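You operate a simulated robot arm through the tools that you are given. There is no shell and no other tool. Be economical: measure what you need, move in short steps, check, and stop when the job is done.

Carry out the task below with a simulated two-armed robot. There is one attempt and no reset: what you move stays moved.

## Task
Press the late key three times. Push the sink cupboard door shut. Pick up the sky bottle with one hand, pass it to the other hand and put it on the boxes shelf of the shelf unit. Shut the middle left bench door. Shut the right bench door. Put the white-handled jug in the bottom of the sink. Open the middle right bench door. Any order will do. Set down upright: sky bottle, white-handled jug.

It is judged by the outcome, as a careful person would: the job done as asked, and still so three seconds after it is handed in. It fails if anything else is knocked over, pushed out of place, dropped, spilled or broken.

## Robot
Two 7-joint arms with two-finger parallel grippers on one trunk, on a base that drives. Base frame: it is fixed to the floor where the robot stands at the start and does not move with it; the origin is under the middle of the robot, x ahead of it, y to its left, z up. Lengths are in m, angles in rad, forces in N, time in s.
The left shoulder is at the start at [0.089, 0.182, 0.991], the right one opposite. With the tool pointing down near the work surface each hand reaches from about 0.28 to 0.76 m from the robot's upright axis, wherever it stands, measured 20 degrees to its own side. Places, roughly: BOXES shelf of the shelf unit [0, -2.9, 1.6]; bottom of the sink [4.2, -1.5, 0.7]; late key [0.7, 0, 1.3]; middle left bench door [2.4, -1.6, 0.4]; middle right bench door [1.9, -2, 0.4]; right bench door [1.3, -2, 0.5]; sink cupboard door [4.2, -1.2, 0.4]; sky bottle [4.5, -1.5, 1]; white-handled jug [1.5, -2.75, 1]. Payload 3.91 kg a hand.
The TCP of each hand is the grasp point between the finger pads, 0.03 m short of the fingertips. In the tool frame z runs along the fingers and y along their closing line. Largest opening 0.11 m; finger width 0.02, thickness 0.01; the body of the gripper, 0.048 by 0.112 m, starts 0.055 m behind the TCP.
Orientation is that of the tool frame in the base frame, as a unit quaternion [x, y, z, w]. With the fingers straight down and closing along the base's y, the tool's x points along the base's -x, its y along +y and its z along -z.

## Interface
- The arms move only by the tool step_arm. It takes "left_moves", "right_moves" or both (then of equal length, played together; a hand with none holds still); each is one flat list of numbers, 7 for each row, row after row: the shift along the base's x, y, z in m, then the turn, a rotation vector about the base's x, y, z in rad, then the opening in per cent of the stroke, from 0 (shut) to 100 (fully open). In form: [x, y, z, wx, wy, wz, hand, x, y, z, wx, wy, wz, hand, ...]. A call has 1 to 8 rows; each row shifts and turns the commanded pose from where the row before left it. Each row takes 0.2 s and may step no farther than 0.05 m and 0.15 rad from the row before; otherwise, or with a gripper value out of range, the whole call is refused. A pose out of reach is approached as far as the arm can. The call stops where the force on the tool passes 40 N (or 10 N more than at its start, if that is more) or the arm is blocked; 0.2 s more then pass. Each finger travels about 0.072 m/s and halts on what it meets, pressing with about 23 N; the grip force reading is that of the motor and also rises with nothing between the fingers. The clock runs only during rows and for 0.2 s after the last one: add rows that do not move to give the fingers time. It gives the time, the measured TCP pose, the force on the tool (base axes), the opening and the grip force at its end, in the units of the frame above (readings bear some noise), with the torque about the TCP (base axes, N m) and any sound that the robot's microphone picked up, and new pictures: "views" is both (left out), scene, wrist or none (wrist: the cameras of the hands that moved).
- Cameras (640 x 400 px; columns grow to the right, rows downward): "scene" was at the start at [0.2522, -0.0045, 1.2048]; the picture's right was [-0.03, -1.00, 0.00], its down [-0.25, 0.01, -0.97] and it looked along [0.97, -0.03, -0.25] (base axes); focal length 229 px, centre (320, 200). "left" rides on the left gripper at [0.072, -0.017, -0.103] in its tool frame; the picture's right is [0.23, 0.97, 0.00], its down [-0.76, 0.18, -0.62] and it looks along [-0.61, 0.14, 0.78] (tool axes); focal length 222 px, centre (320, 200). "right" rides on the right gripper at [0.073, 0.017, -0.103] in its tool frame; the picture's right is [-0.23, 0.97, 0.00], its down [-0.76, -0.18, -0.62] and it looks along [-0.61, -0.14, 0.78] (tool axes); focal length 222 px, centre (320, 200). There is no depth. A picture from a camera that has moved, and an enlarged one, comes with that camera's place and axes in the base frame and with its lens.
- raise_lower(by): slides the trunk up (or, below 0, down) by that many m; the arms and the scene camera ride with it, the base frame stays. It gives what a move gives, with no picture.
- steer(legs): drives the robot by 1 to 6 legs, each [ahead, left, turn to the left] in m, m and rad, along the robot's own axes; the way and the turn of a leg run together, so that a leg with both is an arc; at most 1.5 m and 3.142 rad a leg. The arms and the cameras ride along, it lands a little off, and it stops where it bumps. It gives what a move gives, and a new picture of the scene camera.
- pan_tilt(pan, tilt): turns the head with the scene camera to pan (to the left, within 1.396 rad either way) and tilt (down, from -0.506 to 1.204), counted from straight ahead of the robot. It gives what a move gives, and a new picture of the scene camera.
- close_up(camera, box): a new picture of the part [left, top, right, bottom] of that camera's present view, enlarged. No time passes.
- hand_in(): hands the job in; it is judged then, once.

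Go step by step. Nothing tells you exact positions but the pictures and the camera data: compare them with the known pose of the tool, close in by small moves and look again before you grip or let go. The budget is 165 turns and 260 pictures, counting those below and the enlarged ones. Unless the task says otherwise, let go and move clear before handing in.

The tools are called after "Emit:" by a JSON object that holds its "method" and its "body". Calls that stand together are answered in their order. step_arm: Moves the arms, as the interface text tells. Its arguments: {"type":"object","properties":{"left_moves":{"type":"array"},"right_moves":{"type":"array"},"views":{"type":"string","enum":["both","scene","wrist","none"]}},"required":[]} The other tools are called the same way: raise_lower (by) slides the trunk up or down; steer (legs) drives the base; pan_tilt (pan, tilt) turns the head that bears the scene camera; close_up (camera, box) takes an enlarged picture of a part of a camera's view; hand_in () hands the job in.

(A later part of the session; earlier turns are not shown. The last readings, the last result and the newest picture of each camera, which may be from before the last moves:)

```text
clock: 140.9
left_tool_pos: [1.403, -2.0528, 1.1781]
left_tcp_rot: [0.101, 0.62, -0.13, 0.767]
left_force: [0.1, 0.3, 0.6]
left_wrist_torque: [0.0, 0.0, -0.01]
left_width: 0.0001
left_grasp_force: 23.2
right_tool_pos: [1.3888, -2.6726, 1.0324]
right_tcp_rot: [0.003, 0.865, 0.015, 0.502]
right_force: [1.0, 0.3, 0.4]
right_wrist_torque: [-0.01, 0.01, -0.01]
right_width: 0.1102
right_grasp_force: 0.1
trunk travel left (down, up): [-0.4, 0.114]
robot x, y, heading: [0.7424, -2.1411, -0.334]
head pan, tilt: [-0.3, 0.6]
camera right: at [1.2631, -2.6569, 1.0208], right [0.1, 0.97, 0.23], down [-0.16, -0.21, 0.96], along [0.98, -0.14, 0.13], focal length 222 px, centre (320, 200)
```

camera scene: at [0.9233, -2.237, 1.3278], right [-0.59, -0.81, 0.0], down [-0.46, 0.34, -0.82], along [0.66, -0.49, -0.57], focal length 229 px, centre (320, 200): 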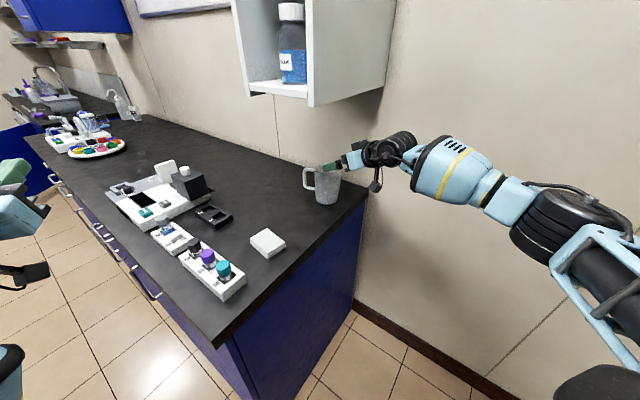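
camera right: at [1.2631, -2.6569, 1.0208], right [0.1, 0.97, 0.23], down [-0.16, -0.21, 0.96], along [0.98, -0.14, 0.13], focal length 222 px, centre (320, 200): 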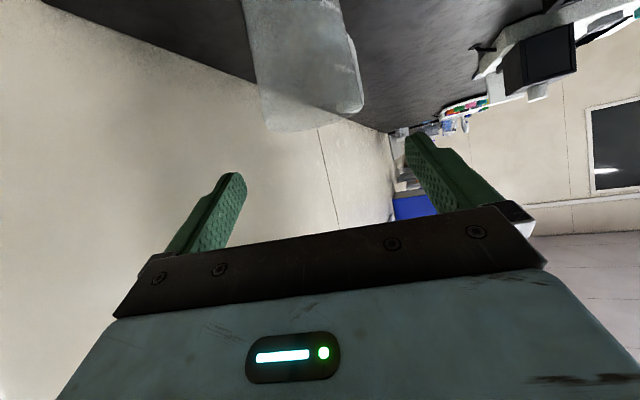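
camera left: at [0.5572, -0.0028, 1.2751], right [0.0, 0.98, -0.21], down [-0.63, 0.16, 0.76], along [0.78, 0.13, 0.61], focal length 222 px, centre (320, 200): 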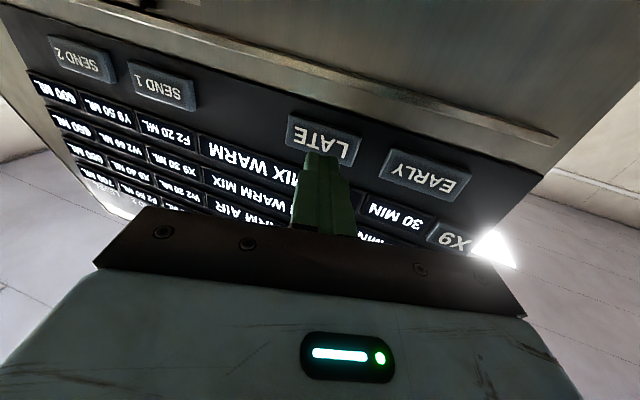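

Jug is centred between the fingers' lines. Lower, then slide in along the tool axis.

Emit:
{"method": "step_arm", "body": {"right_moves": [-0.005, 0, -0.023, 0, 0, 0, 100, 0.0, 0, -0.023, 0, 0, 0, 100, 0.025, 0.001, -0.014, 0, 0, 0, 100, 0.025, 0.001, -0.014, 0, 0, 0, 100, 0.026, 0, -0.014, 0, 0, 0, 100], "views": "both"}}

```text
clock: 142.0
left_tool_pos: [1.4049, -2.0549, 1.177]
left_tcp_rot: [0.1, 0.62, -0.129, 0.767]
left_force: [1.2, 0.1, 0.2]
left_wrist_torque: [-0.03, 0.02, -0.03]
left_width: 0.0002
left_grasp_force: 23.5
right_tool_pos: [1.4441, -2.6549, 0.9688]
right_tcp_rot: [-0.163, 0.835, -0.059, 0.521]
right_force: [-3.7, -0.1, 13.2]
right_wrist_torque: [-0.79, -0.12, -0.16]
right_width: 0.1099
right_grasp_force: 0.0
right hand out of reach, approached as far as the arm can: row 3, 4
trunk travel left (down, up): [-0.4, 0.114]
robot x, y, heading: [0.7472, -2.1425, -0.335]
head pan, tilt: [-0.3, 0.6]
stopped in row 5 (right hand): the force on the tool passed its limit at 112 N (the readings are from after the stop); the commanded pose is now the measured one
camera scene: at [0.9228, -2.2368, 1.3279], right [-0.59, -0.8, 0.0], down [-0.45, 0.34, -0.83], along [0.66, -0.49, -0.56], focal length 229 px, centre (320, 200)
camera right: at [1.3206, -2.6716, 0.9495], right [-0.11, 0.99, -0.07], down [-0.21, 0.04, 0.98], along [0.97, 0.13, 0.2], focal length 222 px, centre (320, 200)
```

scene: 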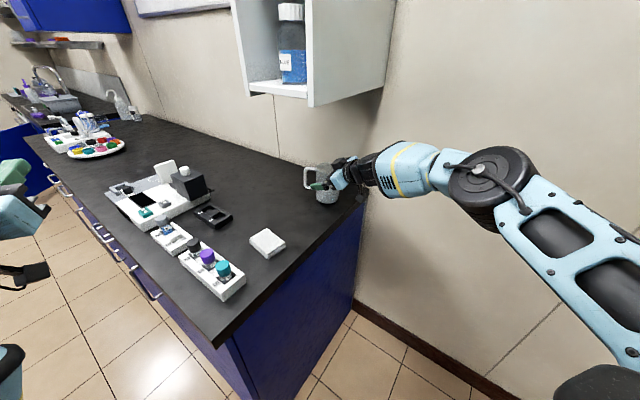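
right: 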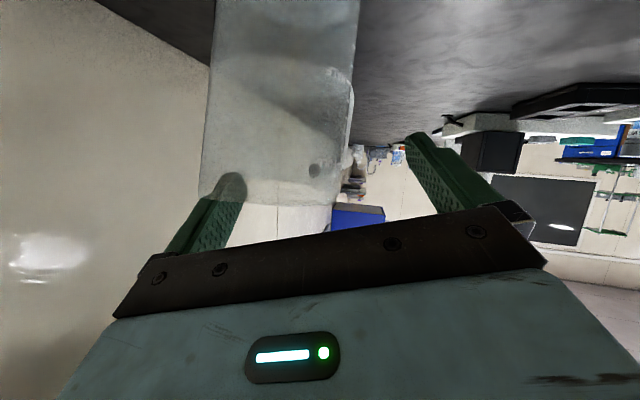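

The hand rolled as the reach ran out and a finger met the jug rim. I'll lift straight up and back off.

Emit:
{"method": "step_arm", "body": {"right_moves": [0, 0, 0.02, 0, 0, 0, 100, -0.005, 0, 0.03, 0, 0, 0, 100, -0.02, 0, 0.02, 0, 0, 0, 100, -0.03, 0, 0, 0, 0, 0, 100], "views": "both"}}

```text
clock: 143.0
left_tool_pos: [1.4048, -2.0535, 1.1774]
left_tcp_rot: [0.099, 0.621, -0.128, 0.767]
left_force: [-0.7, 0.3, -0.3]
left_wrist_torque: [-0.02, 0.01, 0.04]
left_width: 0.0
left_grasp_force: 23.4
right_tool_pos: [1.3878, -2.6537, 1.0349]
right_tcp_rot: [-0.165, 0.838, -0.055, 0.518]
right_force: [0.8, 0.1, 0.1]
right_wrist_torque: [0.01, 0.0, 0.0]
right_width: 0.1102
right_grasp_force: 0.0
trunk travel left (down, up): [-0.4, 0.114]
robot x, y, heading: [0.7459, -2.15, -0.338]
head pan, tilt: [-0.3, 0.6]
camera scene: at [0.9219, -2.2375, 1.3279], right [-0.59, -0.8, 0.0], down [-0.45, 0.34, -0.83], along [0.66, -0.49, -0.56], focal length 229 px, centre (320, 200)
camera right: at [1.263, -2.6699, 1.0159], right [-0.12, 0.99, -0.06], down [-0.2, 0.04, 0.98], along [0.97, 0.13, 0.2], focal length 222 px, centre (320, 200)
```

scene: 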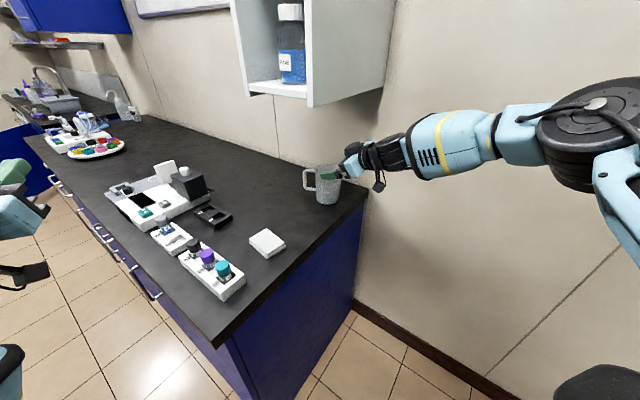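
right: 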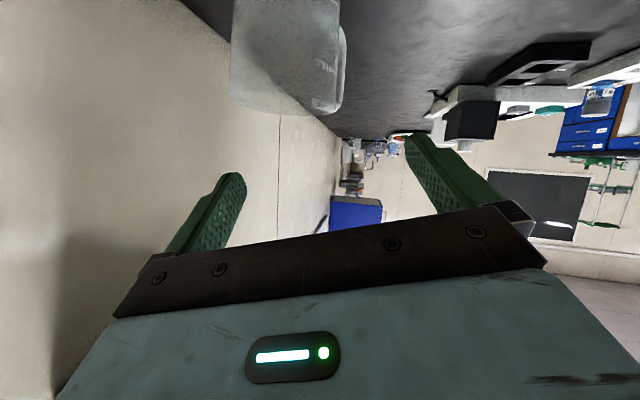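

Jug undisturbed. I'll level the hand's roll while backing it up a little, then bring the base closer.

Emit:
{"method": "step_arm", "body": {"right_moves": [-0.03, 0, 0.01, 0.13, 0, -0.04, 100, -0.03, 0, 0.01, 0.13, 0, -0.04, 100, -0.03, 0, 0.0, 0, 0, 0, 100], "views": "none"}}

Emit:
{"method": "steer", "body": {"legs": [[0.1, 0.02, 0]]}}

Emit:
{"method": "step_arm", "body": {"right_moves": [0, 0, 0, 0, 0, 0, 100], "views": "wrist"}}

```text
clock: 143.8
left_tool_pos: [1.4037, -2.0549, 1.1785]
left_tcp_rot: [0.1, 0.621, -0.128, 0.767]
left_force: [0.8, -0.6, -0.1]
left_wrist_torque: [0.03, 0.02, 0.03]
left_width: 0.0002
left_grasp_force: 23.1
right_tool_pos: [1.2968, -2.6535, 1.0549]
right_tcp_rot: [-0.06, 0.843, 0.033, 0.533]
right_force: [-0.1, -0.1, -0.3]
right_wrist_torque: [-0.03, 0.0, 0.0]
right_width: 0.1098
right_grasp_force: 0.1
trunk travel left (down, up): [-0.4, 0.114]
robot x, y, heading: [0.7442, -2.146, -0.333]
head pan, tilt: [-0.3, 0.6]
```

```text
clock: 145.0
left_tool_pos: [1.5037, -2.0688, 1.1771]
left_tcp_rot: [0.1, 0.621, -0.128, 0.767]
left_force: [-0.1, -0.3, 0.0]
left_wrist_torque: [0.04, 0.01, -0.02]
left_width: 0.0
left_grasp_force: 22.7
right_tool_pos: [1.3977, -2.6665, 1.0541]
right_tcp_rot: [-0.061, 0.844, 0.033, 0.533]
right_force: [0.4, -0.1, 0.3]
right_wrist_torque: [0.02, 0.01, 0.01]
right_width: 0.1099
right_grasp_force: 0.1
trunk travel left (down, up): [-0.4, 0.114]
robot x, y, heading: [0.8453, -2.161, -0.336]
head pan, tilt: [-0.3, 0.6]
camera scene: at [1.0224, -2.2505, 1.3278], right [-0.59, -0.8, 0.0], down [-0.45, 0.34, -0.82], along [0.66, -0.49, -0.57], focal length 229 px, centre (320, 200)
```

scene: 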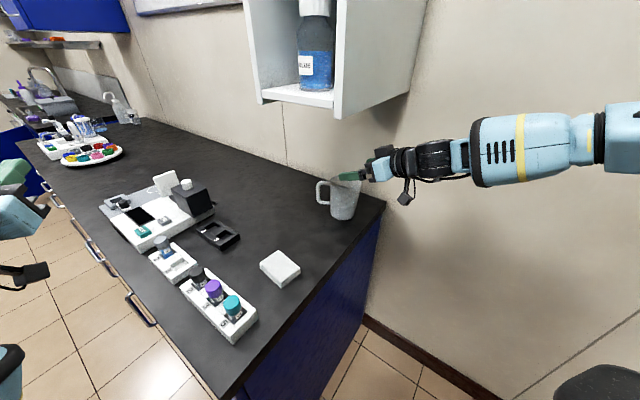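

```text
clock: 145.4
left_tool_pos: [1.5032, -2.0666, 1.1783]
left_tcp_rot: [0.1, 0.621, -0.128, 0.767]
left_force: [1.5, -0.4, 0.0]
left_wrist_torque: [0.0, -0.02, 0.0]
left_width: 0.0001
left_grasp_force: 22.8
right_tool_pos: [1.3965, -2.6669, 1.0557]
right_tcp_rot: [-0.062, 0.843, 0.033, 0.533]
right_force: [1.3, 0.7, -0.4]
right_wrist_torque: [0.0, 0.01, 0.0]
right_width: 0.11
right_grasp_force: 0.1
trunk travel left (down, up): [-0.4, 0.114]
robot x, y, heading: [0.8431, -2.1604, -0.335]
head pan, tilt: [-0.3, 0.6]
camera right: at [1.2717, -2.667, 1.0335], right [-0.04, 0.98, 0.2], down [-0.21, -0.2, 0.96], along [0.98, 0.0, 0.21], focal length 222 px, centre (320, 200)
```

right: 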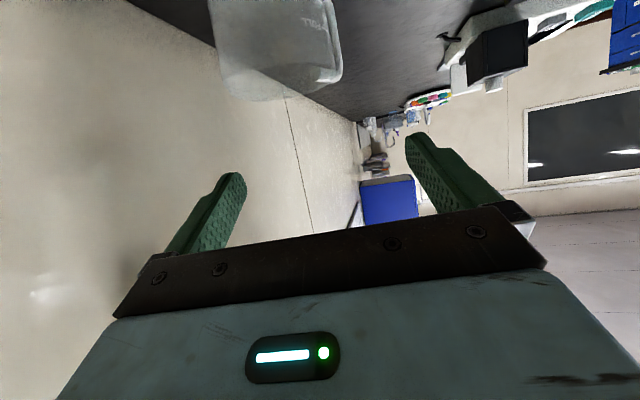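

Emit:
{"method": "step_arm", "body": {"right_moves": [-0.003, -0.0067, -0.025, 0, 0, 0, 100, -0.003, -0.0067, -0.025, 0, 0, 0, 100, -0.002, -0.0067, -0.025, 0, 0, 0, 100], "views": "wrist"}}

```text
clock: 146.2
left_tool_pos: [1.5031, -2.0689, 1.1779]
left_tcp_rot: [0.101, 0.621, -0.129, 0.766]
left_force: [0.0, 0.0, 0.9]
left_wrist_torque: [-0.01, -0.03, -0.01]
left_width: 0.0001
left_grasp_force: 23.7
right_tool_pos: [1.3906, -2.688, 0.9784]
right_tcp_rot: [-0.061, 0.843, 0.033, 0.533]
right_force: [-0.3, -0.3, 0.1]
right_wrist_torque: [0.02, -0.03, -0.02]
right_width: 0.1099
right_grasp_force: 0.0
trunk travel left (down, up): [-0.4, 0.114]
robot x, y, heading: [0.8445, -2.1594, -0.339]
head pan, tilt: [-0.3, 0.6]
camera right: at [1.2645, -2.6891, 0.9571], right [-0.04, 0.98, 0.2], down [-0.21, -0.2, 0.96], along [0.98, 0.0, 0.21], focal length 222 px, centre (320, 200)
```

right: 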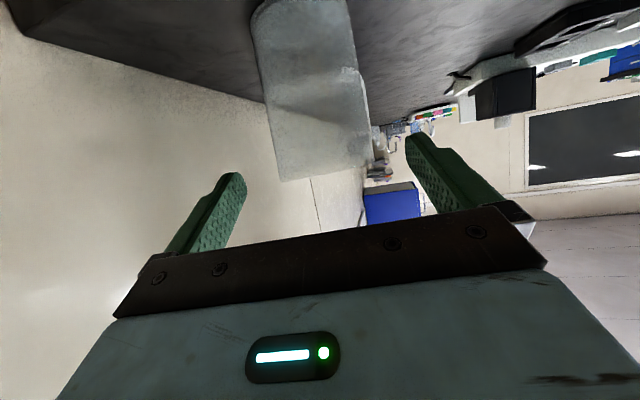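

Centred. Slide in.

Emit:
{"method": "step_arm", "body": {"right_moves": [0.024, 0.0033, -0.011, 0, 0, 0, 100, 0.024, 0.0033, -0.011, 0, 0, 0, 100, 0.022, 0.003, -0.01, 0, 0, 0, 100], "views": "both"}}

```text
clock: 147.0
left_tool_pos: [1.503, -2.068, 1.176]
left_tcp_rot: [0.1, 0.62, -0.129, 0.767]
left_force: [0.8, 0.4, -0.7]
left_wrist_torque: [0.0, 0.0, -0.01]
left_width: 0.0001
left_grasp_force: 23.6
right_tool_pos: [1.46, -2.6773, 0.9486]
right_tcp_rot: [-0.062, 0.843, 0.033, 0.533]
right_force: [0.0, 0.6, -0.5]
right_wrist_torque: [-0.01, 0.05, -0.02]
right_width: 0.11
right_grasp_force: 0.0
trunk travel left (down, up): [-0.4, 0.114]
robot x, y, heading: [0.8444, -2.1598, -0.339]
head pan, tilt: [-0.3, 0.6]
camera scene: at [1.0227, -2.2501, 1.3277], right [-0.59, -0.8, 0.0], down [-0.46, 0.34, -0.82], along [0.66, -0.49, -0.57], focal length 229 px, centre (320, 200)
camera right: at [1.335, -2.6781, 0.9278], right [-0.04, 0.98, 0.19], down [-0.21, -0.2, 0.96], along [0.98, 0.0, 0.21], focal length 222 px, centre (320, 200)
```

scene: 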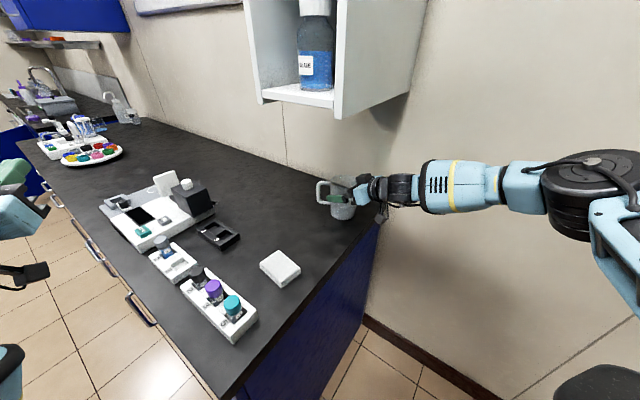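
right: 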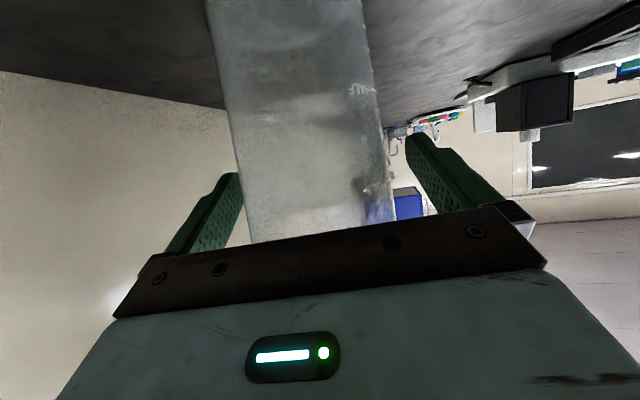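

Jug is between the fingers, handle on the far side. Close the grip, with still rows.

Emit:
{"method": "step_arm", "body": {"right_moves": [0, 0, 0, 0, 0, 0, 70, 0, 0, 0, 0, 0, 0, 60, 0, 0, 0, 0, 0, 0, 40, 0, 0, 0, 0, 0, 0, 40], "views": "wrist"}}

```text
clock: 148.0
left_tool_pos: [1.5031, -2.0678, 1.1777]
left_tcp_rot: [0.1, 0.621, -0.128, 0.767]
left_force: [-0.3, 0.5, -0.3]
left_wrist_torque: [0.0, -0.02, -0.03]
left_width: 0.0002
left_grasp_force: 23.2
right_tool_pos: [1.4576, -2.6783, 0.9487]
right_tcp_rot: [-0.062, 0.844, 0.033, 0.532]
right_force: [-0.2, -0.5, 1.5]
right_wrist_torque: [-0.05, -0.05, -0.04]
right_width: 0.0843
right_grasp_force: 22.8
trunk travel left (down, up): [-0.4, 0.114]
robot x, y, heading: [0.8414, -2.1585, -0.333]
head pan, tilt: [-0.3, 0.6]
camera right: at [1.334, -2.6785, 0.9281], right [-0.04, 0.98, 0.2], down [-0.21, -0.2, 0.96], along [0.98, 0.0, 0.21], focal length 222 px, centre (320, 200)
```

right: 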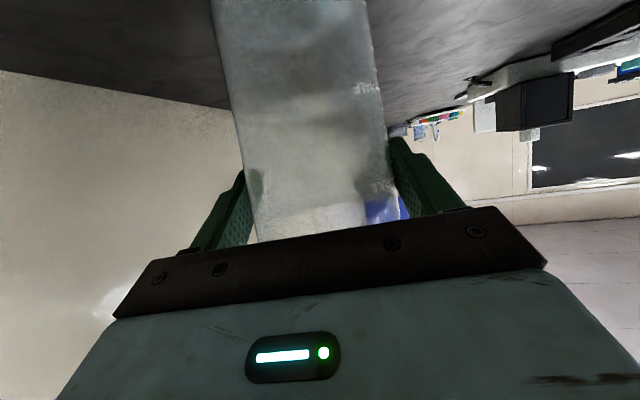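

Gripped (width 0.084). Lift a little and pull out from under the niche.

Emit:
{"method": "step_arm", "body": {"right_moves": [0, 0, 0.02, 0, 0, 0, 30, 0, 0, 0.02, 0, 0, 0, 30, -0.04, 0.0, 0.01, 0, 0, 0, 30, -0.045, 0.005, 0.01, 0, 0, 0, 30, -0.045, 0.01, 0.01, 0, 0, 0, 30, -0.045, 0.01, 0.01, 0, 0, 0, 30], "views": "both"}}

```text
clock: 149.4
left_tool_pos: [1.5029, -2.0675, 1.1783]
left_tcp_rot: [0.1, 0.621, -0.128, 0.767]
left_force: [-0.5, -0.1, -0.1]
left_wrist_torque: [-0.01, 0.01, 0.01]
left_width: 0.0002
left_grasp_force: 23.4
right_tool_pos: [1.283, -2.6506, 1.0272]
right_tcp_rot: [-0.062, 0.843, 0.032, 0.533]
right_force: [0.2, -0.4, -1.9]
right_wrist_torque: [-0.04, 0.15, -0.02]
right_width: 0.0843
right_grasp_force: 23.0
trunk travel left (down, up): [-0.4, 0.114]
robot x, y, heading: [0.8433, -2.1581, -0.333]
head pan, tilt: [-0.3, 0.6]
camera scene: at [1.0206, -2.2508, 1.328], right [-0.59, -0.8, 0.0], down [-0.45, 0.34, -0.83], along [0.66, -0.49, -0.56], focal length 229 px, centre (320, 200)
camera right: at [1.1569, -2.6511, 1.0057], right [-0.04, 0.98, 0.19], down [-0.21, -0.2, 0.96], along [0.98, 0.0, 0.21], focal length 222 px, centre (320, 200)
```

scene: 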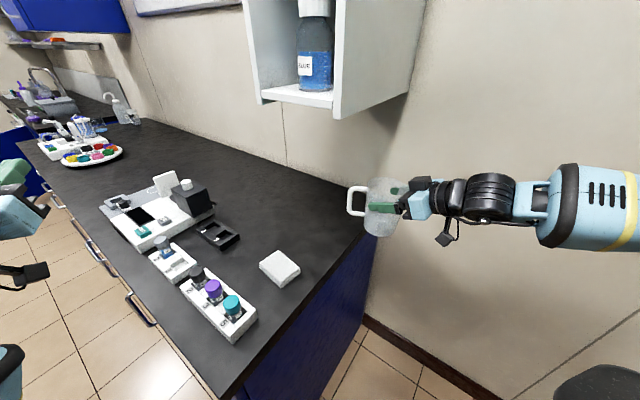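
right: 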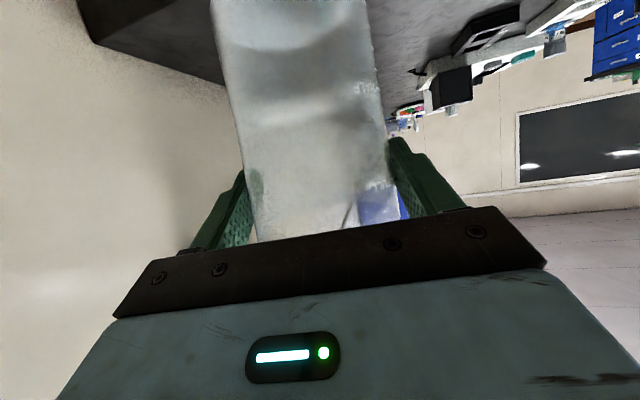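

Jug is upright in hand. I'll tuck it closer and drive along the aisle toward the sink.

Emit:
{"method": "step_arm", "body": {"right_moves": [-0.04, 0.02, 0.02, 0, 0, 0, 30, -0.04, 0.02, 0.02, 0, 0, 0, 30, -0.03, 0.02, 0.02, 0, 0, -0.05, 30, -0.03, 0.02, 0.02, 0, 0, -0.05, 30], "views": "none"}}

Emit:
{"method": "steer", "body": {"legs": [[-0.15, 0, 0], [0, 1.0, 0], [0, 0, -0.93], [0, 1.4, 0]]}}

```text
clock: 150.4
left_tool_pos: [1.504, -2.0677, 1.1778]
left_tcp_rot: [0.099, 0.62, -0.128, 0.767]
left_force: [0.8, -0.2, 0.0]
left_wrist_torque: [0.0, 0.0, -0.01]
left_width: 0.0
left_grasp_force: 22.8
right_tool_pos: [1.163, -2.5921, 1.1136]
right_tcp_rot: [-0.02, 0.847, 0.008, 0.531]
right_force: [-0.5, -0.2, -2.8]
right_wrist_torque: [-0.03, 0.09, 0.03]
right_width: 0.0842
right_grasp_force: 23.4
right hand out of reach, approached as far as the arm can: row 4
trunk travel left (down, up): [-0.4, 0.114]
robot x, y, heading: [0.8407, -2.1611, -0.336]
head pan, tilt: [-0.3, 0.6]
```

```text
clock: 175.1
left_tool_pos: [2.8455, -1.2239, 1.1768]
left_tcp_rot: [0.372, 0.507, -0.464, 0.624]
left_force: [-0.7, -0.1, 0.0]
left_wrist_torque: [-0.01, 0.01, 0.0]
left_width: 0.0
left_grasp_force: 22.7
right_tool_pos: [2.2213, -1.2534, 1.1155]
right_tcp_rot: [0.369, 0.761, -0.237, 0.477]
right_force: [-0.2, 0.3, -2.6]
right_wrist_torque: [0.06, 0.04, 0.02]
right_width: 0.0843
right_grasp_force: 22.5
trunk travel left (down, up): [-0.4, 0.114]
robot x, y, heading: [2.3875, -0.74, -1.282]
head pan, tilt: [-0.3, 0.6]
camera scene: at [2.4175, -0.9399, 1.3278], right [-1.0, 0.01, 0.0], down [0.01, 0.57, -0.82], along [-0.01, -0.82, -0.57], focal length 229 px, centre (320, 200)
```

scene: 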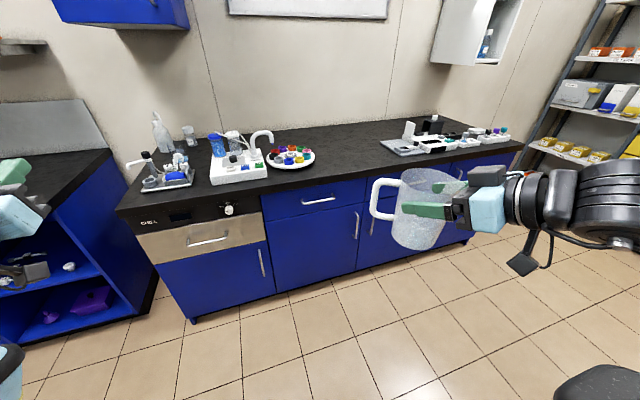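

Emit:
{"method": "steer", "body": {"legs": [[0, 0.85, 0]]}}

Emit:
{"method": "pan_tilt", "body": {"pan": 0.6, "tilt": 0.6}}

```text
clock: 182.8
left_tool_pos: [3.6528, -0.9874, 1.1779]
left_tcp_rot: [0.374, 0.506, -0.466, 0.622]
left_force: [0.5, -0.3, -0.1]
left_wrist_torque: [0.02, 0.01, 0.03]
left_width: 0.0
left_grasp_force: 23.1
right_tool_pos: [3.0282, -1.0154, 1.1153]
right_tcp_rot: [0.371, 0.76, -0.239, 0.477]
right_force: [-0.1, 0.5, -3.4]
right_wrist_torque: [0.04, 0.08, -0.01]
right_width: 0.0841
right_grasp_force: 23.1
trunk travel left (down, up): [-0.4, 0.114]
robot x, y, heading: [3.1926, -0.5007, -1.288]
head pan, tilt: [-0.3, 0.6]
camera scene: at [3.2261, -0.7029, 1.3278], right [-1.0, 0.02, 0.0], down [0.01, 0.56, -0.82], along [-0.01, -0.82, -0.57], focal length 229 px, centre (320, 200)
```

scene: 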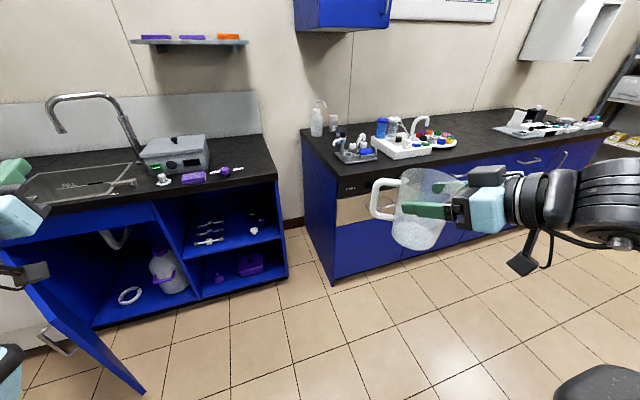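

```text
clock: 184.1
left_tool_pos: [3.6519, -0.9894, 1.1774]
left_tcp_rot: [0.373, 0.506, -0.465, 0.623]
left_force: [0.3, -1.1, -0.1]
left_wrist_torque: [-0.03, 0.03, 0.01]
left_width: 0.0002
left_grasp_force: 22.9
right_tool_pos: [3.0283, -1.0156, 1.1149]
right_tcp_rot: [0.37, 0.761, -0.238, 0.477]
right_force: [0.6, 0.2, -3.2]
right_wrist_torque: [0.09, 0.05, 0.01]
right_width: 0.084
right_grasp_force: 23.2
trunk travel left (down, up): [-0.4, 0.114]
robot x, y, heading: [3.1946, -0.5042, -1.295]
head pan, tilt: [0.6, 0.6]
camera scene: at [3.2959, -0.6707, 1.3278], right [-0.64, -0.77, 0.0], down [-0.44, 0.36, -0.83], along [0.64, -0.52, -0.56], focal length 229 px, centre (320, 200)
```

scene: 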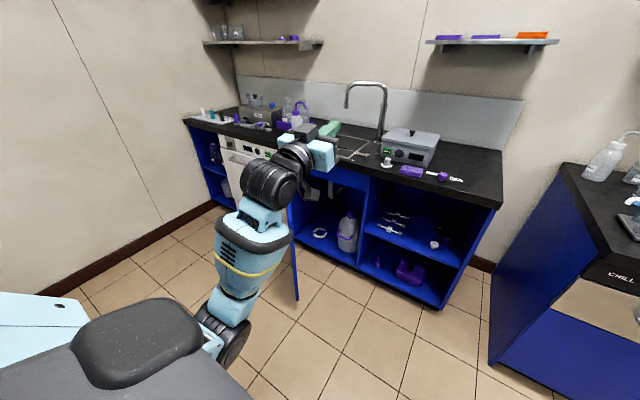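

Sink unit found: its cupboard door is ajar with free edge near [3.98, -1.05]. I'll shift left, lower the trunk and look before pushing it with the left hand.

Emit:
{"method": "steer", "body": {"legs": [[0, 0.45, 0]]}}

Emit:
{"method": "raise_lower", "body": {"by": -0.33}}

Emit:
{"method": "step_arm", "body": {"left_moves": [0.0, -0.02, -0.04, 0, 0, 0, 0, 0.0, -0.02, -0.04, 0, 0, 0, 0, 0.0, -0.01, -0.04, 0, 0, 0, 0, 0.0, -0.01, -0.04, 0, 0, 0, 0, 0.0, -0.01, -0.04, 0, 0, 0, 0], "views": "none"}}

Emit:
{"method": "pan_tilt", "body": {"pan": 0.2, "tilt": 0.5}}

```text
clock: 188.6
left_tool_pos: [4.09, -0.8583, 1.178]
left_tcp_rot: [0.371, 0.508, -0.463, 0.624]
left_force: [-0.1, -0.1, 0.0]
left_wrist_torque: [0.0, -0.01, 0.01]
left_width: 0.0001
left_grasp_force: 22.6
right_tool_pos: [3.4662, -0.8886, 1.1159]
right_tcp_rot: [0.368, 0.761, -0.237, 0.478]
right_force: [0.6, 0.6, -3.1]
right_wrist_torque: [0.07, 0.1, 0.02]
right_width: 0.0844
right_grasp_force: 23.0
trunk travel left (down, up): [-0.4, 0.114]
robot x, y, heading: [3.6318, -0.3774, -1.279]
head pan, tilt: [0.6, 0.6]
camera scene: at [3.7318, -0.5421, 1.3278], right [-0.63, -0.78, 0.0], down [-0.44, 0.36, -0.82], along [0.64, -0.52, -0.57], focal length 229 px, centre (320, 200)
```

scene: 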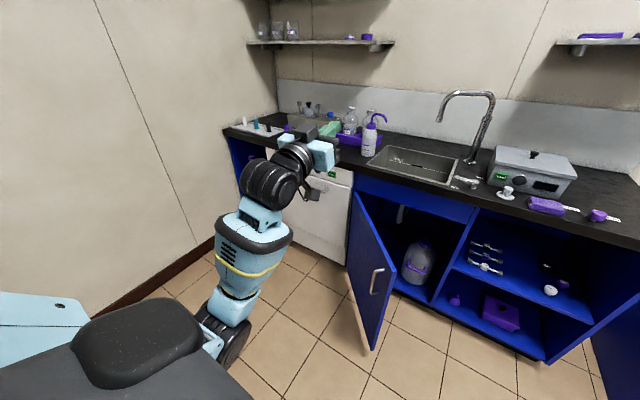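

```text
clock: 191.8
left_tool_pos: [4.0899, -0.8584, 0.8468]
left_tcp_rot: [0.372, 0.507, -0.464, 0.624]
left_force: [-0.2, -0.6, -0.7]
left_wrist_torque: [-0.01, 0.0, -0.01]
left_width: 0.0
left_grasp_force: 22.9
right_tool_pos: [3.4804, -0.9366, 0.6563]
right_tcp_rot: [0.427, 0.812, -0.131, 0.377]
right_force: [0.3, -0.6, -2.7]
right_wrist_torque: [0.01, 0.05, -0.01]
right_width: 0.0841
right_grasp_force: 22.9
trunk travel left (down, up): [-0.07, 0.444]
robot x, y, heading: [3.6288, -0.3778, -1.285]
head pan, tilt: [0.6, 0.6]
```

```text
clock: 193.0
left_tool_pos: [4.0899, -0.9275, 0.6477]
left_tcp_rot: [0.372, 0.507, -0.464, 0.624]
left_force: [-0.7, -1.1, 0.5]
left_wrist_torque: [0.01, -0.01, -0.02]
left_width: 0.0003
left_grasp_force: 23.2
right_tool_pos: [3.4814, -0.9378, 0.6554]
right_tcp_rot: [0.426, 0.811, -0.13, 0.378]
right_force: [-0.6, -0.4, -3.9]
right_wrist_torque: [0.01, 0.06, 0.0]
right_width: 0.0842
right_grasp_force: 23.2
trunk travel left (down, up): [-0.07, 0.444]
robot x, y, heading: [3.6325, -0.3729, -1.278]
head pan, tilt: [0.6, 0.6]
```

```text
clock: 193.9
left_tool_pos: [4.0888, -0.926, 0.648]
left_tcp_rot: [0.371, 0.507, -0.464, 0.625]
left_force: [0.1, 0.5, -0.9]
left_wrist_torque: [-0.02, 0.0, 0.01]
left_width: 0.0003
left_grasp_force: 22.9
right_tool_pos: [3.4791, -0.9376, 0.6546]
right_tcp_rot: [0.426, 0.811, -0.13, 0.379]
right_force: [-0.4, 0.2, -2.8]
right_wrist_torque: [0.03, 0.03, -0.02]
right_width: 0.084
right_grasp_force: 23.0
trunk travel left (down, up): [-0.07, 0.444]
robot x, y, heading: [3.6336, -0.3715, -1.284]
head pan, tilt: [0.201, 0.499]
camera scene: at [3.739, -0.6777, 0.9744], right [-0.88, -0.47, 0.0], down [-0.23, 0.42, -0.88], along [0.41, -0.77, -0.48], focal length 229 px, centre (320, 200)
```

scene: 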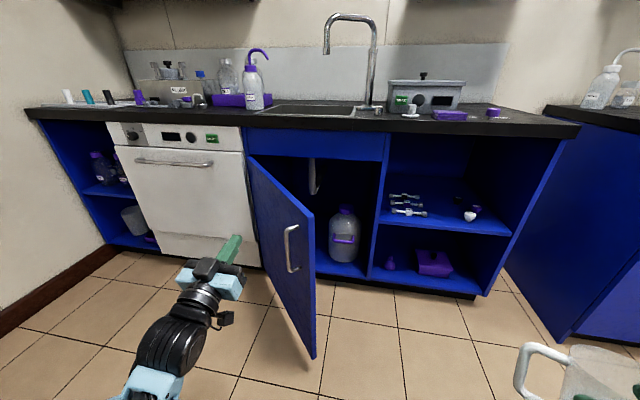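

Door leaf runs from hinge [4.39, -1.31] to free edge [3.96, -1.06]; left hand is right in front of its outer face. I'll push with the arm first (jug in the right hand must stay clear).

Emit:
{"method": "step_arm", "body": {"left_moves": [0.0, -0.045, -0.005, 0, 0, 0, 0, 0.0, -0.045, -0.005, 0, 0, 0, 0, 0.0, -0.045, -0.005, 0, 0, 0, 0, 0.0, -0.04, -0.01, 0, 0, 0, 0, 0.0, -0.04, -0.01, 0, 0, 0, 0, 0.0, -0.04, -0.01, 0, 0, 0, 0], "views": "scene"}}

```text
clock: 195.3
left_tool_pos: [4.0882, -1.1837, 0.6037]
left_tcp_rot: [0.371, 0.506, -0.465, 0.625]
left_force: [0.6, 0.0, -1.0]
left_wrist_torque: [0.01, -0.01, -0.01]
left_width: 0.0
left_grasp_force: 22.7
right_tool_pos: [3.4811, -0.9361, 0.6551]
right_tcp_rot: [0.426, 0.812, -0.129, 0.378]
right_force: [0.0, 0.3, -3.1]
right_wrist_torque: [0.05, 0.06, 0.0]
right_width: 0.0842
right_grasp_force: 22.8
trunk travel left (down, up): [-0.07, 0.444]
robot x, y, heading: [3.6319, -0.3735, -1.286]
head pan, tilt: [0.201, 0.499]
camera scene: at [3.7389, -0.6778, 0.9743], right [-0.88, -0.47, 0.0], down [-0.23, 0.42, -0.88], along [0.41, -0.77, -0.48], focal length 229 px, centre (320, 200)
```

scene: 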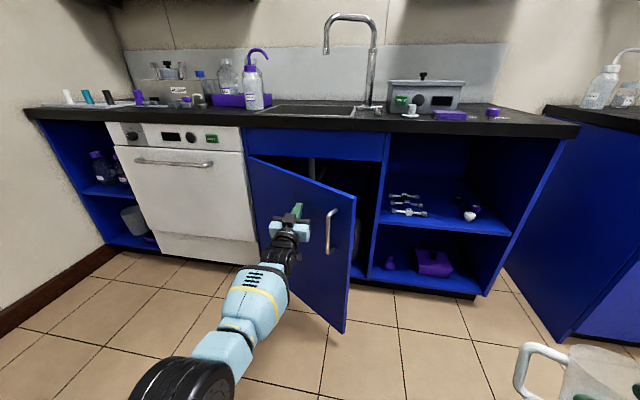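

Working well. Continue pushing, shifting a little to the right.

Emit:
{"method": "step_arm", "body": {"left_moves": [-0.01, -0.04, 0, 0, 0, 0, 0, -0.01, -0.04, 0, 0, 0, 0, 0, -0.005, -0.04, 0, 0, 0, 0, 0, -0.005, -0.04, 0, 0, 0, 0, 0], "views": "scene"}}

```text
clock: 196.3
left_tool_pos: [4.0841, -1.2027, 0.6023]
left_tcp_rot: [0.372, 0.506, -0.465, 0.624]
left_force: [-0.2, 0.0, 0.3]
left_wrist_torque: [-0.02, -0.04, 0.03]
left_width: 0.0
left_grasp_force: 23.1
left hand out of reach, approached as far as the arm can: row 1, 2, 3, 4
right_tool_pos: [3.4806, -0.9373, 0.6547]
right_tcp_rot: [0.426, 0.811, -0.13, 0.378]
right_force: [-0.7, -0.3, -3.8]
right_wrist_torque: [0.0, 0.09, 0.03]
right_width: 0.0842
right_grasp_force: 22.7
trunk travel left (down, up): [-0.07, 0.444]
robot x, y, heading: [3.6316, -0.3726, -1.284]
head pan, tilt: [0.201, 0.499]
camera scene: at [3.7389, -0.6777, 0.9744], right [-0.88, -0.47, 0.0], down [-0.23, 0.42, -0.88], along [0.41, -0.77, -0.48], focal length 229 px, centre (320, 200)
```

scene: 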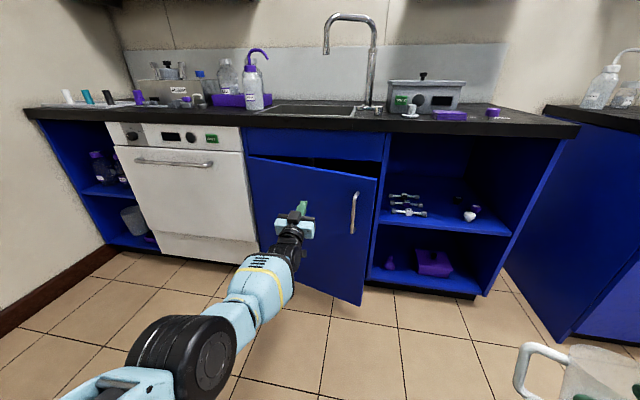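

Emit:
{"method": "steer", "body": {"legs": [[0.17, -0.03, 0]]}}

```text
clock: 197.8
left_tool_pos: [4.1016, -1.3626, 0.6008]
left_tcp_rot: [0.369, 0.504, -0.465, 0.628]
left_force: [-2.3, 5.2, 1.1]
left_wrist_torque: [-0.03, -0.01, -0.02]
left_width: 0.0003
left_grasp_force: 23.1
right_tool_pos: [3.4981, -1.0986, 0.6533]
right_tcp_rot: [0.428, 0.812, -0.128, 0.376]
right_force: [0.0, 0.3, -3.1]
right_wrist_torque: [0.05, 0.08, -0.03]
right_width: 0.0844
right_grasp_force: 22.7
trunk travel left (down, up): [-0.07, 0.444]
robot x, y, heading: [3.6542, -0.5414, -1.282]
head pan, tilt: [0.201, 0.499]
stopped in leg 1: the force on the tool passed its limit at 145 N (the readings are from after the stop); the commanded pose is now the measured one
camera scene: at [3.757, -0.8403, 0.9745], right [-0.88, -0.47, 0.0], down [-0.23, 0.42, -0.88], along [0.41, -0.77, -0.48], focal length 229 px, centre (320, 200)
```

scene: 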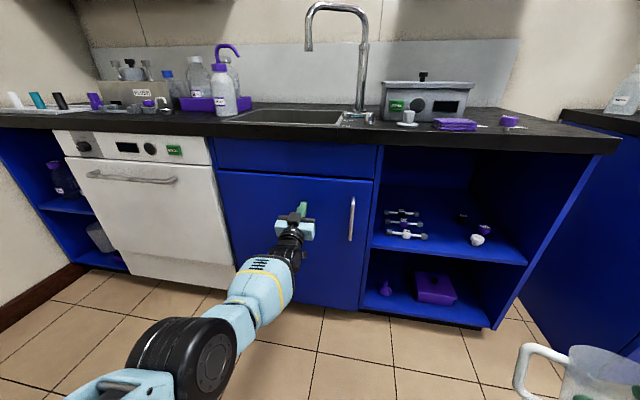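

Sink cupboard is shut. Back off, raise the trunk and look down at the sink.

Emit:
{"method": "steer", "body": {"legs": [[-0.3, 0, 0]]}}

Emit:
{"method": "raise_lower", "body": {"by": 0.42}}

Emit:
{"method": "step_arm", "body": {"left_moves": [0.0, 0.03, 0.03, 0, 0, 0, 0, 0.0, 0.03, 0.03, 0, 0, 0, 0, 0.02, 0.03, 0.03, 0, 0, 0, 0, 0.02, 0.03, 0.03, 0, 0, 0, 0, 0.02, 0.03, 0.0, 0, 0, 0, 0], "views": "none"}}

Emit:
{"method": "pan_tilt", "body": {"pan": 0.3, "tilt": 0.6}}

```text
clock: 199.8
left_tool_pos: [4.0213, -1.0776, 0.6007]
left_tcp_rot: [0.367, 0.506, -0.463, 0.629]
left_force: [0.8, -1.6, 0.6]
left_wrist_torque: [-0.01, 0.0, -0.01]
left_width: 0.0
left_grasp_force: 23.2
right_tool_pos: [3.4171, -0.8193, 0.6555]
right_tcp_rot: [0.425, 0.813, -0.128, 0.378]
right_force: [-0.2, 0.0, -2.9]
right_wrist_torque: [0.02, 0.11, 0.02]
right_width: 0.0843
right_grasp_force: 23.2
trunk travel left (down, up): [-0.07, 0.444]
robot x, y, heading: [3.5647, -0.2576, -1.276]
head pan, tilt: [0.201, 0.499]
camera scene: at [3.6741, -0.558, 0.9744], right [-0.88, -0.48, 0.0], down [-0.23, 0.42, -0.88], along [0.42, -0.77, -0.48], focal length 229 px, centre (320, 200)
```

scene: 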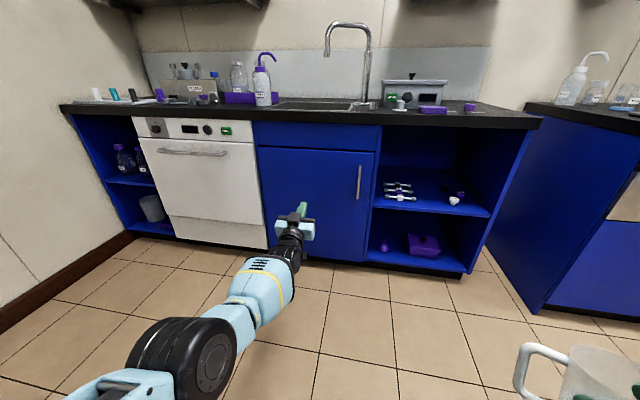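

```text
refused: 0.42 is not a number from -0.4 to 0.4
```

```text
clock: 201.0
left_tool_pos: [4.082, -0.9276, 0.7174]
left_tcp_rot: [0.368, 0.506, -0.463, 0.628]
left_force: [0.7, 0.5, -0.1]
left_wrist_torque: [-0.01, 0.01, -0.01]
left_width: 0.0
left_grasp_force: 23.1
right_tool_pos: [3.4184, -0.8187, 0.6539]
right_tcp_rot: [0.425, 0.812, -0.128, 0.378]
right_force: [-0.7, -0.5, -3.3]
right_wrist_torque: [0.01, 0.06, -0.01]
right_width: 0.0842
right_grasp_force: 22.7
trunk travel left (down, up): [-0.07, 0.444]
robot x, y, heading: [3.5655, -0.255, -1.274]
head pan, tilt: [0.201, 0.499]
```

```text
clock: 201.7
left_tool_pos: [4.0817, -0.9276, 0.7192]
left_tcp_rot: [0.368, 0.505, -0.463, 0.628]
left_force: [1.0, -0.2, -0.2]
left_wrist_torque: [0.0, 0.01, 0.01]
left_width: 0.0
left_grasp_force: 22.6
right_tool_pos: [3.4166, -0.8195, 0.6539]
right_tcp_rot: [0.425, 0.813, -0.129, 0.378]
right_force: [-0.2, 0.9, -2.8]
right_wrist_torque: [0.01, 0.05, 0.01]
right_width: 0.0842
right_grasp_force: 23.5
trunk travel left (down, up): [-0.07, 0.444]
robot x, y, heading: [3.5663, -0.2592, -1.272]
head pan, tilt: [0.3, 0.6]
camera scene: at [3.6804, -0.5514, 0.9653], right [-0.83, -0.56, 0.0], down [-0.32, 0.47, -0.83], along [0.46, -0.68, -0.56], focal length 229 px, centre (320, 200)
```

scene: 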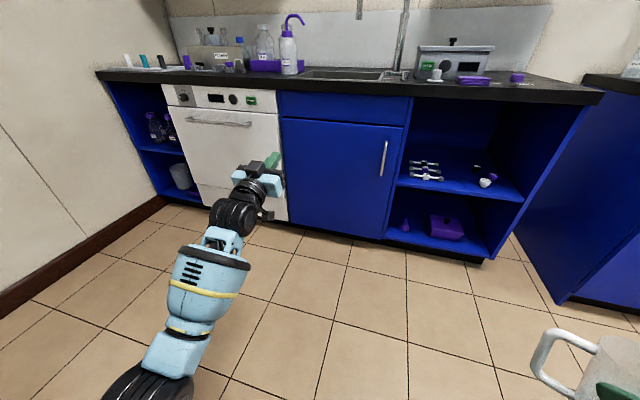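

Emit:
{"method": "raise_lower", "body": {"by": 0.4}}

Emit:
{"method": "pan_tilt", "body": {"pan": 0.2, "tilt": 0.5}}

```text
clock: 205.5
left_tool_pos: [4.0816, -0.9286, 1.1181]
left_tcp_rot: [0.368, 0.506, -0.463, 0.628]
left_force: [0.6, -0.1, -0.2]
left_wrist_torque: [-0.04, 0.01, -0.01]
left_width: 0.0001
left_grasp_force: 23.6
right_tool_pos: [3.4164, -0.8195, 1.0539]
right_tcp_rot: [0.424, 0.813, -0.127, 0.378]
right_force: [0.2, 0.6, -3.4]
right_wrist_torque: [0.03, 0.05, -0.01]
right_width: 0.084
right_grasp_force: 22.9
trunk travel left (down, up): [-0.47, 0.044]
robot x, y, heading: [3.5635, -0.2563, -1.276]
head pan, tilt: [0.3, 0.6]
```

```text
clock: 206.2
left_tool_pos: [4.0814, -0.9292, 1.1194]
left_tcp_rot: [0.368, 0.506, -0.463, 0.628]
left_force: [0.4, -0.6, 0.5]
left_wrist_torque: [-0.03, 0.0, -0.01]
left_width: 0.0
left_grasp_force: 22.7
right_tool_pos: [3.4175, -0.8197, 1.0549]
right_tcp_rot: [0.425, 0.813, -0.128, 0.378]
right_force: [0.2, 0.1, -3.5]
right_wrist_torque: [0.02, 0.08, 0.0]
right_width: 0.0843
right_grasp_force: 22.5
trunk travel left (down, up): [-0.47, 0.044]
robot x, y, heading: [3.5657, -0.2598, -1.276]
head pan, tilt: [0.201, 0.499]
camera scene: at [3.6265, -0.4017, 1.4222], right [-0.88, -0.48, 0.0], down [-0.23, 0.42, -0.88], along [0.42, -0.77, -0.48], focal length 229 px, centre (320, 200)
```

scene: 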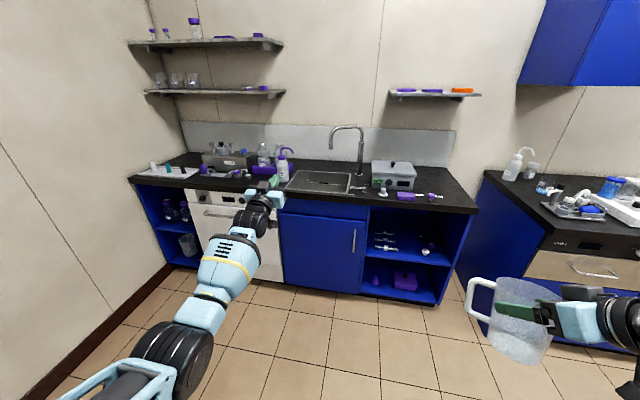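

Emit:
{"method": "close_up", "body": {"camera": "scene", "box": [120, 110, 460, 220]}}

```text
1.88 times, centred on (290, 165) of scene
camera zoom: at [3.6265, -0.4017, 1.4222], right [-0.88, -0.48, 0.0], down [-0.23, 0.42, -0.88], along [0.42, -0.77, -0.48], focal length 431 px, centre (376, 266)
```

zoom: 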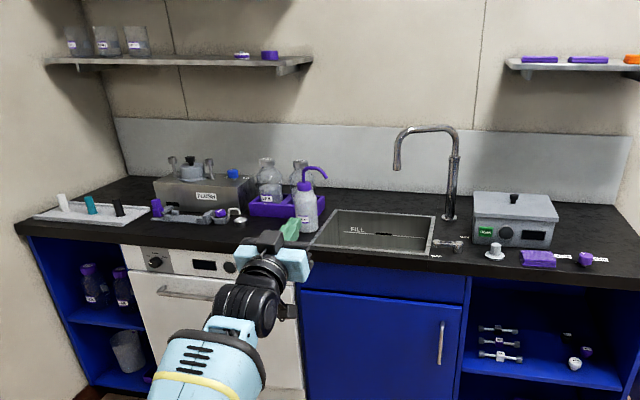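

Emit:
{"method": "close_up", "body": {"camera": "scene", "box": [190, 130, 310, 200]}}

```text
5.33 times, centred on (250, 165) of scene
camera zoom: at [3.6265, -0.4017, 1.4222], right [-0.88, -0.48, 0.0], down [-0.23, 0.42, -0.88], along [0.42, -0.77, -0.48], focal length 1222 px, centre (693, 387)
```

zoom: 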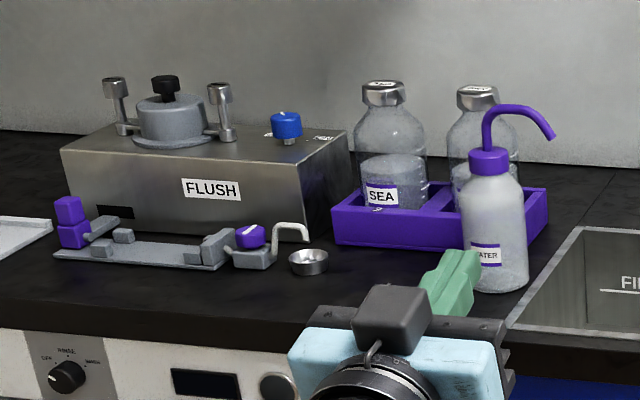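

The sky bottle is most likely the one behind the WATER bottle, next to SEA. The sink is about 0.36 × 0.29 m and deep, so the jug needs a steep grip. First I'll level the jug again and take it to free space on the main bench to regrasp from above.

Emit:
{"method": "step_arm", "body": {"right_moves": [0.01, -0.03, 0.01, -0.106, -0.034, 0, 30, 0.01, -0.03, 0.01, -0.106, -0.034, 0, 30, 0.01, -0.03, 0.01, -0.106, -0.034, 0, 30, 0, 0, 0, 0, 0, 0, 30, 0, 0, 0, 0, 0, 0, 30, 0, 0, 0, 0, 0, 0, 30], "left_moves": [-0.012, 0.04, 0.02, 0, 0, 0, 0, -0.012, 0.04, 0.02, 0, 0, 0, 0, -0.012, 0.04, 0.02, 0, 0, 0, 0, -0.012, 0.04, 0.02, 0, 0, 0, 0, -0.012, 0.04, 0.02, 0, 0, 0, 0, 0, 0, 0, 0, 0, 0, 0], "views": "none"}}

Emit:
{"method": "steer", "body": {"legs": [[0, -1.48, 0], [0.25, 0, 0]]}}

Emit:
{"method": "pan_tilt", "body": {"pan": -0.1, "tilt": 0.6}}

```text
clock: 207.6
left_tool_pos: [4.0201, -0.7264, 1.2192]
left_tcp_rot: [0.367, 0.506, -0.462, 0.628]
left_force: [-0.8, -0.3, 0.7]
left_wrist_torque: [-0.02, -0.02, -0.03]
left_width: 0.0
left_grasp_force: 23.3
right_tool_pos: [3.4479, -0.9083, 1.084]
right_tcp_rot: [0.366, 0.762, -0.233, 0.481]
right_force: [-1.3, -0.1, -2.7]
right_wrist_torque: [0.03, 0.07, -0.01]
right_width: 0.0842
right_grasp_force: 22.6
trunk travel left (down, up): [-0.47, 0.044]
robot x, y, heading: [3.5645, -0.2566, -1.273]
head pan, tilt: [0.201, 0.499]
```

```text
clock: 221.9
left_tool_pos: [2.727, -1.3876, 1.2205]
left_tcp_rot: [0.36, 0.511, -0.453, 0.636]
left_force: [1.3, -0.9, -0.2]
left_wrist_torque: [-0.03, 0.0, -0.01]
left_width: 0.0
left_grasp_force: 22.7
right_tool_pos: [2.1611, -1.5855, 1.0835]
right_tcp_rot: [0.353, 0.768, -0.225, 0.485]
right_force: [0.8, 0.1, -2.6]
right_wrist_torque: [0.03, 0.09, -0.03]
right_width: 0.0845
right_grasp_force: 22.7
trunk travel left (down, up): [-0.47, 0.044]
robot x, y, heading: [2.2612, -0.9286, -1.245]
head pan, tilt: [0.201, 0.499]
camera scene: at [2.3231, -1.0744, 1.4222], right [-0.86, -0.5, 0.0], down [-0.24, 0.41, -0.88], along [0.44, -0.76, -0.48], focal length 229 px, centre (320, 200)
```

scene: 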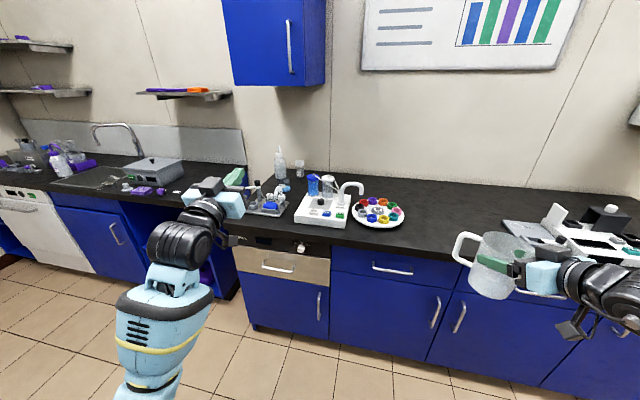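

```text
clock: 222.7
left_tool_pos: [2.7274, -1.3863, 1.2208]
left_tcp_rot: [0.36, 0.511, -0.453, 0.635]
left_force: [-0.2, -0.3, 0.1]
left_wrist_torque: [-0.03, -0.01, -0.03]
left_width: 0.0001
left_grasp_force: 22.7
right_tool_pos: [2.1608, -1.5876, 1.0847]
right_tcp_rot: [0.354, 0.768, -0.226, 0.485]
right_force: [0.2, -0.6, -2.9]
right_wrist_torque: [0.07, 0.07, 0.02]
right_width: 0.0841
right_grasp_force: 23.1
trunk travel left (down, up): [-0.47, 0.044]
robot x, y, heading: [2.2538, -0.9318, -1.241]
head pan, tilt: [-0.099, 0.6]
camera scene: at [2.2971, -1.0814, 1.4132], right [-0.97, -0.23, 0.0], down [-0.13, 0.55, -0.83], along [0.19, -0.8, -0.56], focal length 229 px, centre (320, 200)
```

scene: 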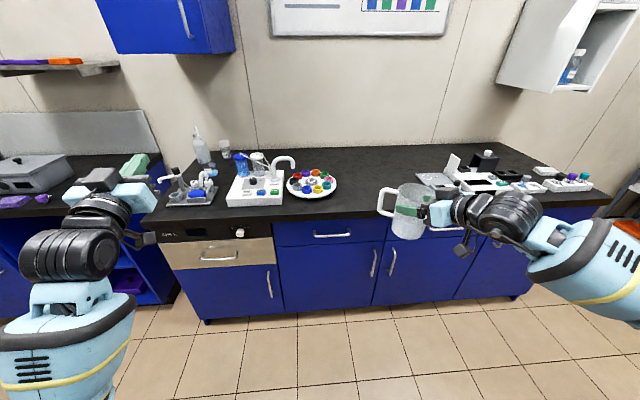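

The free area is around [2.25, -2.02]. Jug is upright again. Drive forward and set it down there.

Emit:
{"method": "steer", "body": {"legs": [[0.37, 0, 0]]}}

Emit:
{"method": "step_arm", "body": {"right_moves": [-0.01, -0.02, -0.02, 0, 0, 0, 30, -0.01, -0.025, -0.025, 0, 0, 0, 30, -0.01, -0.025, -0.025, 0, 0, 0, 30], "views": "both"}}

```text
clock: 225.0
left_tool_pos: [2.8442, -1.7344, 1.2209]
left_tcp_rot: [0.36, 0.511, -0.454, 0.635]
left_force: [-0.7, 0.2, 0.5]
left_wrist_torque: [0.0, 0.02, 0.01]
left_width: 0.0002
left_grasp_force: 23.1
right_tool_pos: [2.2773, -1.934, 1.0837]
right_tcp_rot: [0.354, 0.768, -0.226, 0.485]
right_force: [0.3, -0.9, -3.5]
right_wrist_torque: [0.06, 0.1, -0.02]
right_width: 0.0843
right_grasp_force: 22.5
trunk travel left (down, up): [-0.47, 0.044]
robot x, y, heading: [2.3731, -1.2745, -1.247]
head pan, tilt: [-0.099, 0.6]
camera scene: at [2.4147, -1.4288, 1.4131], right [-0.97, -0.23, 0.0], down [-0.13, 0.55, -0.82], along [0.19, -0.8, -0.57], focal length 229 px, centre (320, 200)
```

scene: 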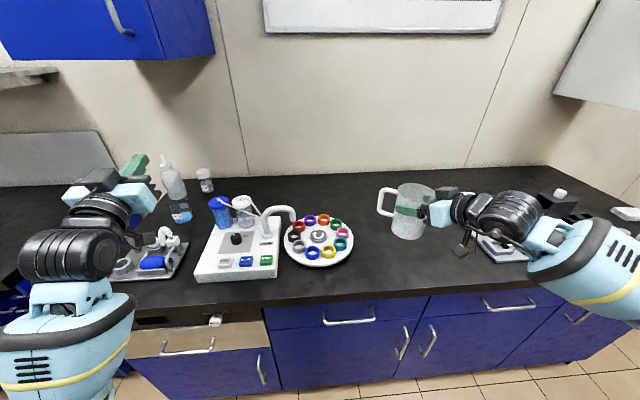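

```text
clock: 225.8
left_tool_pos: [2.8433, -1.7338, 1.2207]
left_tcp_rot: [0.36, 0.511, -0.453, 0.636]
left_force: [0.0, 0.0, 0.4]
left_wrist_torque: [-0.03, -0.02, 0.03]
left_width: 0.0
left_grasp_force: 23.2
right_tool_pos: [2.2494, -2.0031, 1.0143]
right_tcp_rot: [0.353, 0.768, -0.225, 0.485]
right_force: [0.5, -0.1, -2.9]
right_wrist_torque: [0.06, 0.1, 0.02]
right_width: 0.0845
right_grasp_force: 22.7
trunk travel left (down, up): [-0.47, 0.044]
robot x, y, heading: [2.3723, -1.2754, -1.247]
head pan, tilt: [-0.099, 0.6]
camera scene: at [2.4145, -1.4292, 1.4131], right [-0.97, -0.23, 0.0], down [-0.13, 0.55, -0.82], along [0.19, -0.8, -0.57], focal length 229 px, centre (320, 200)
camera right: at [2.1819, -1.8981, 0.9925], right [0.81, 0.56, 0.2], down [-0.29, 0.07, 0.96], along [0.52, -0.83, 0.21], focal length 222 px, centre (320, 200)
```

scene: 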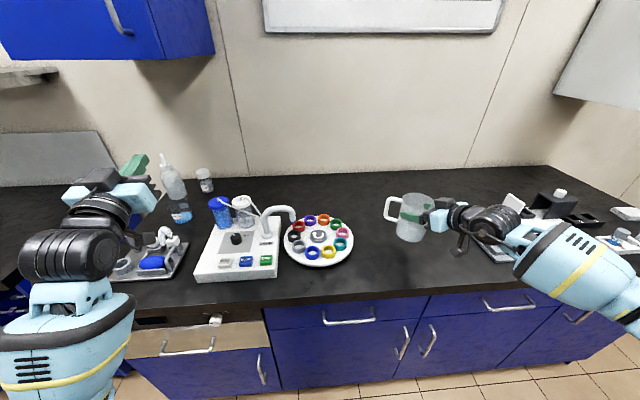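
right: 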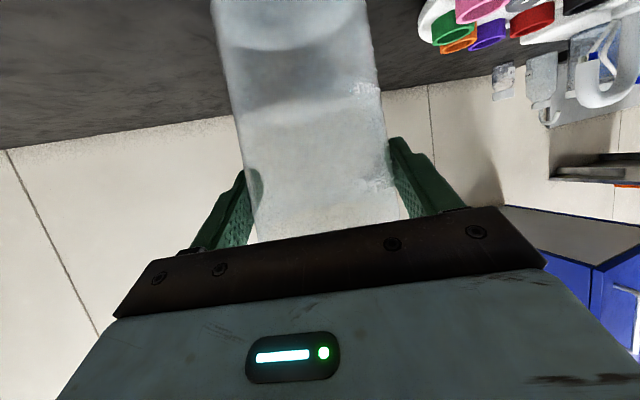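

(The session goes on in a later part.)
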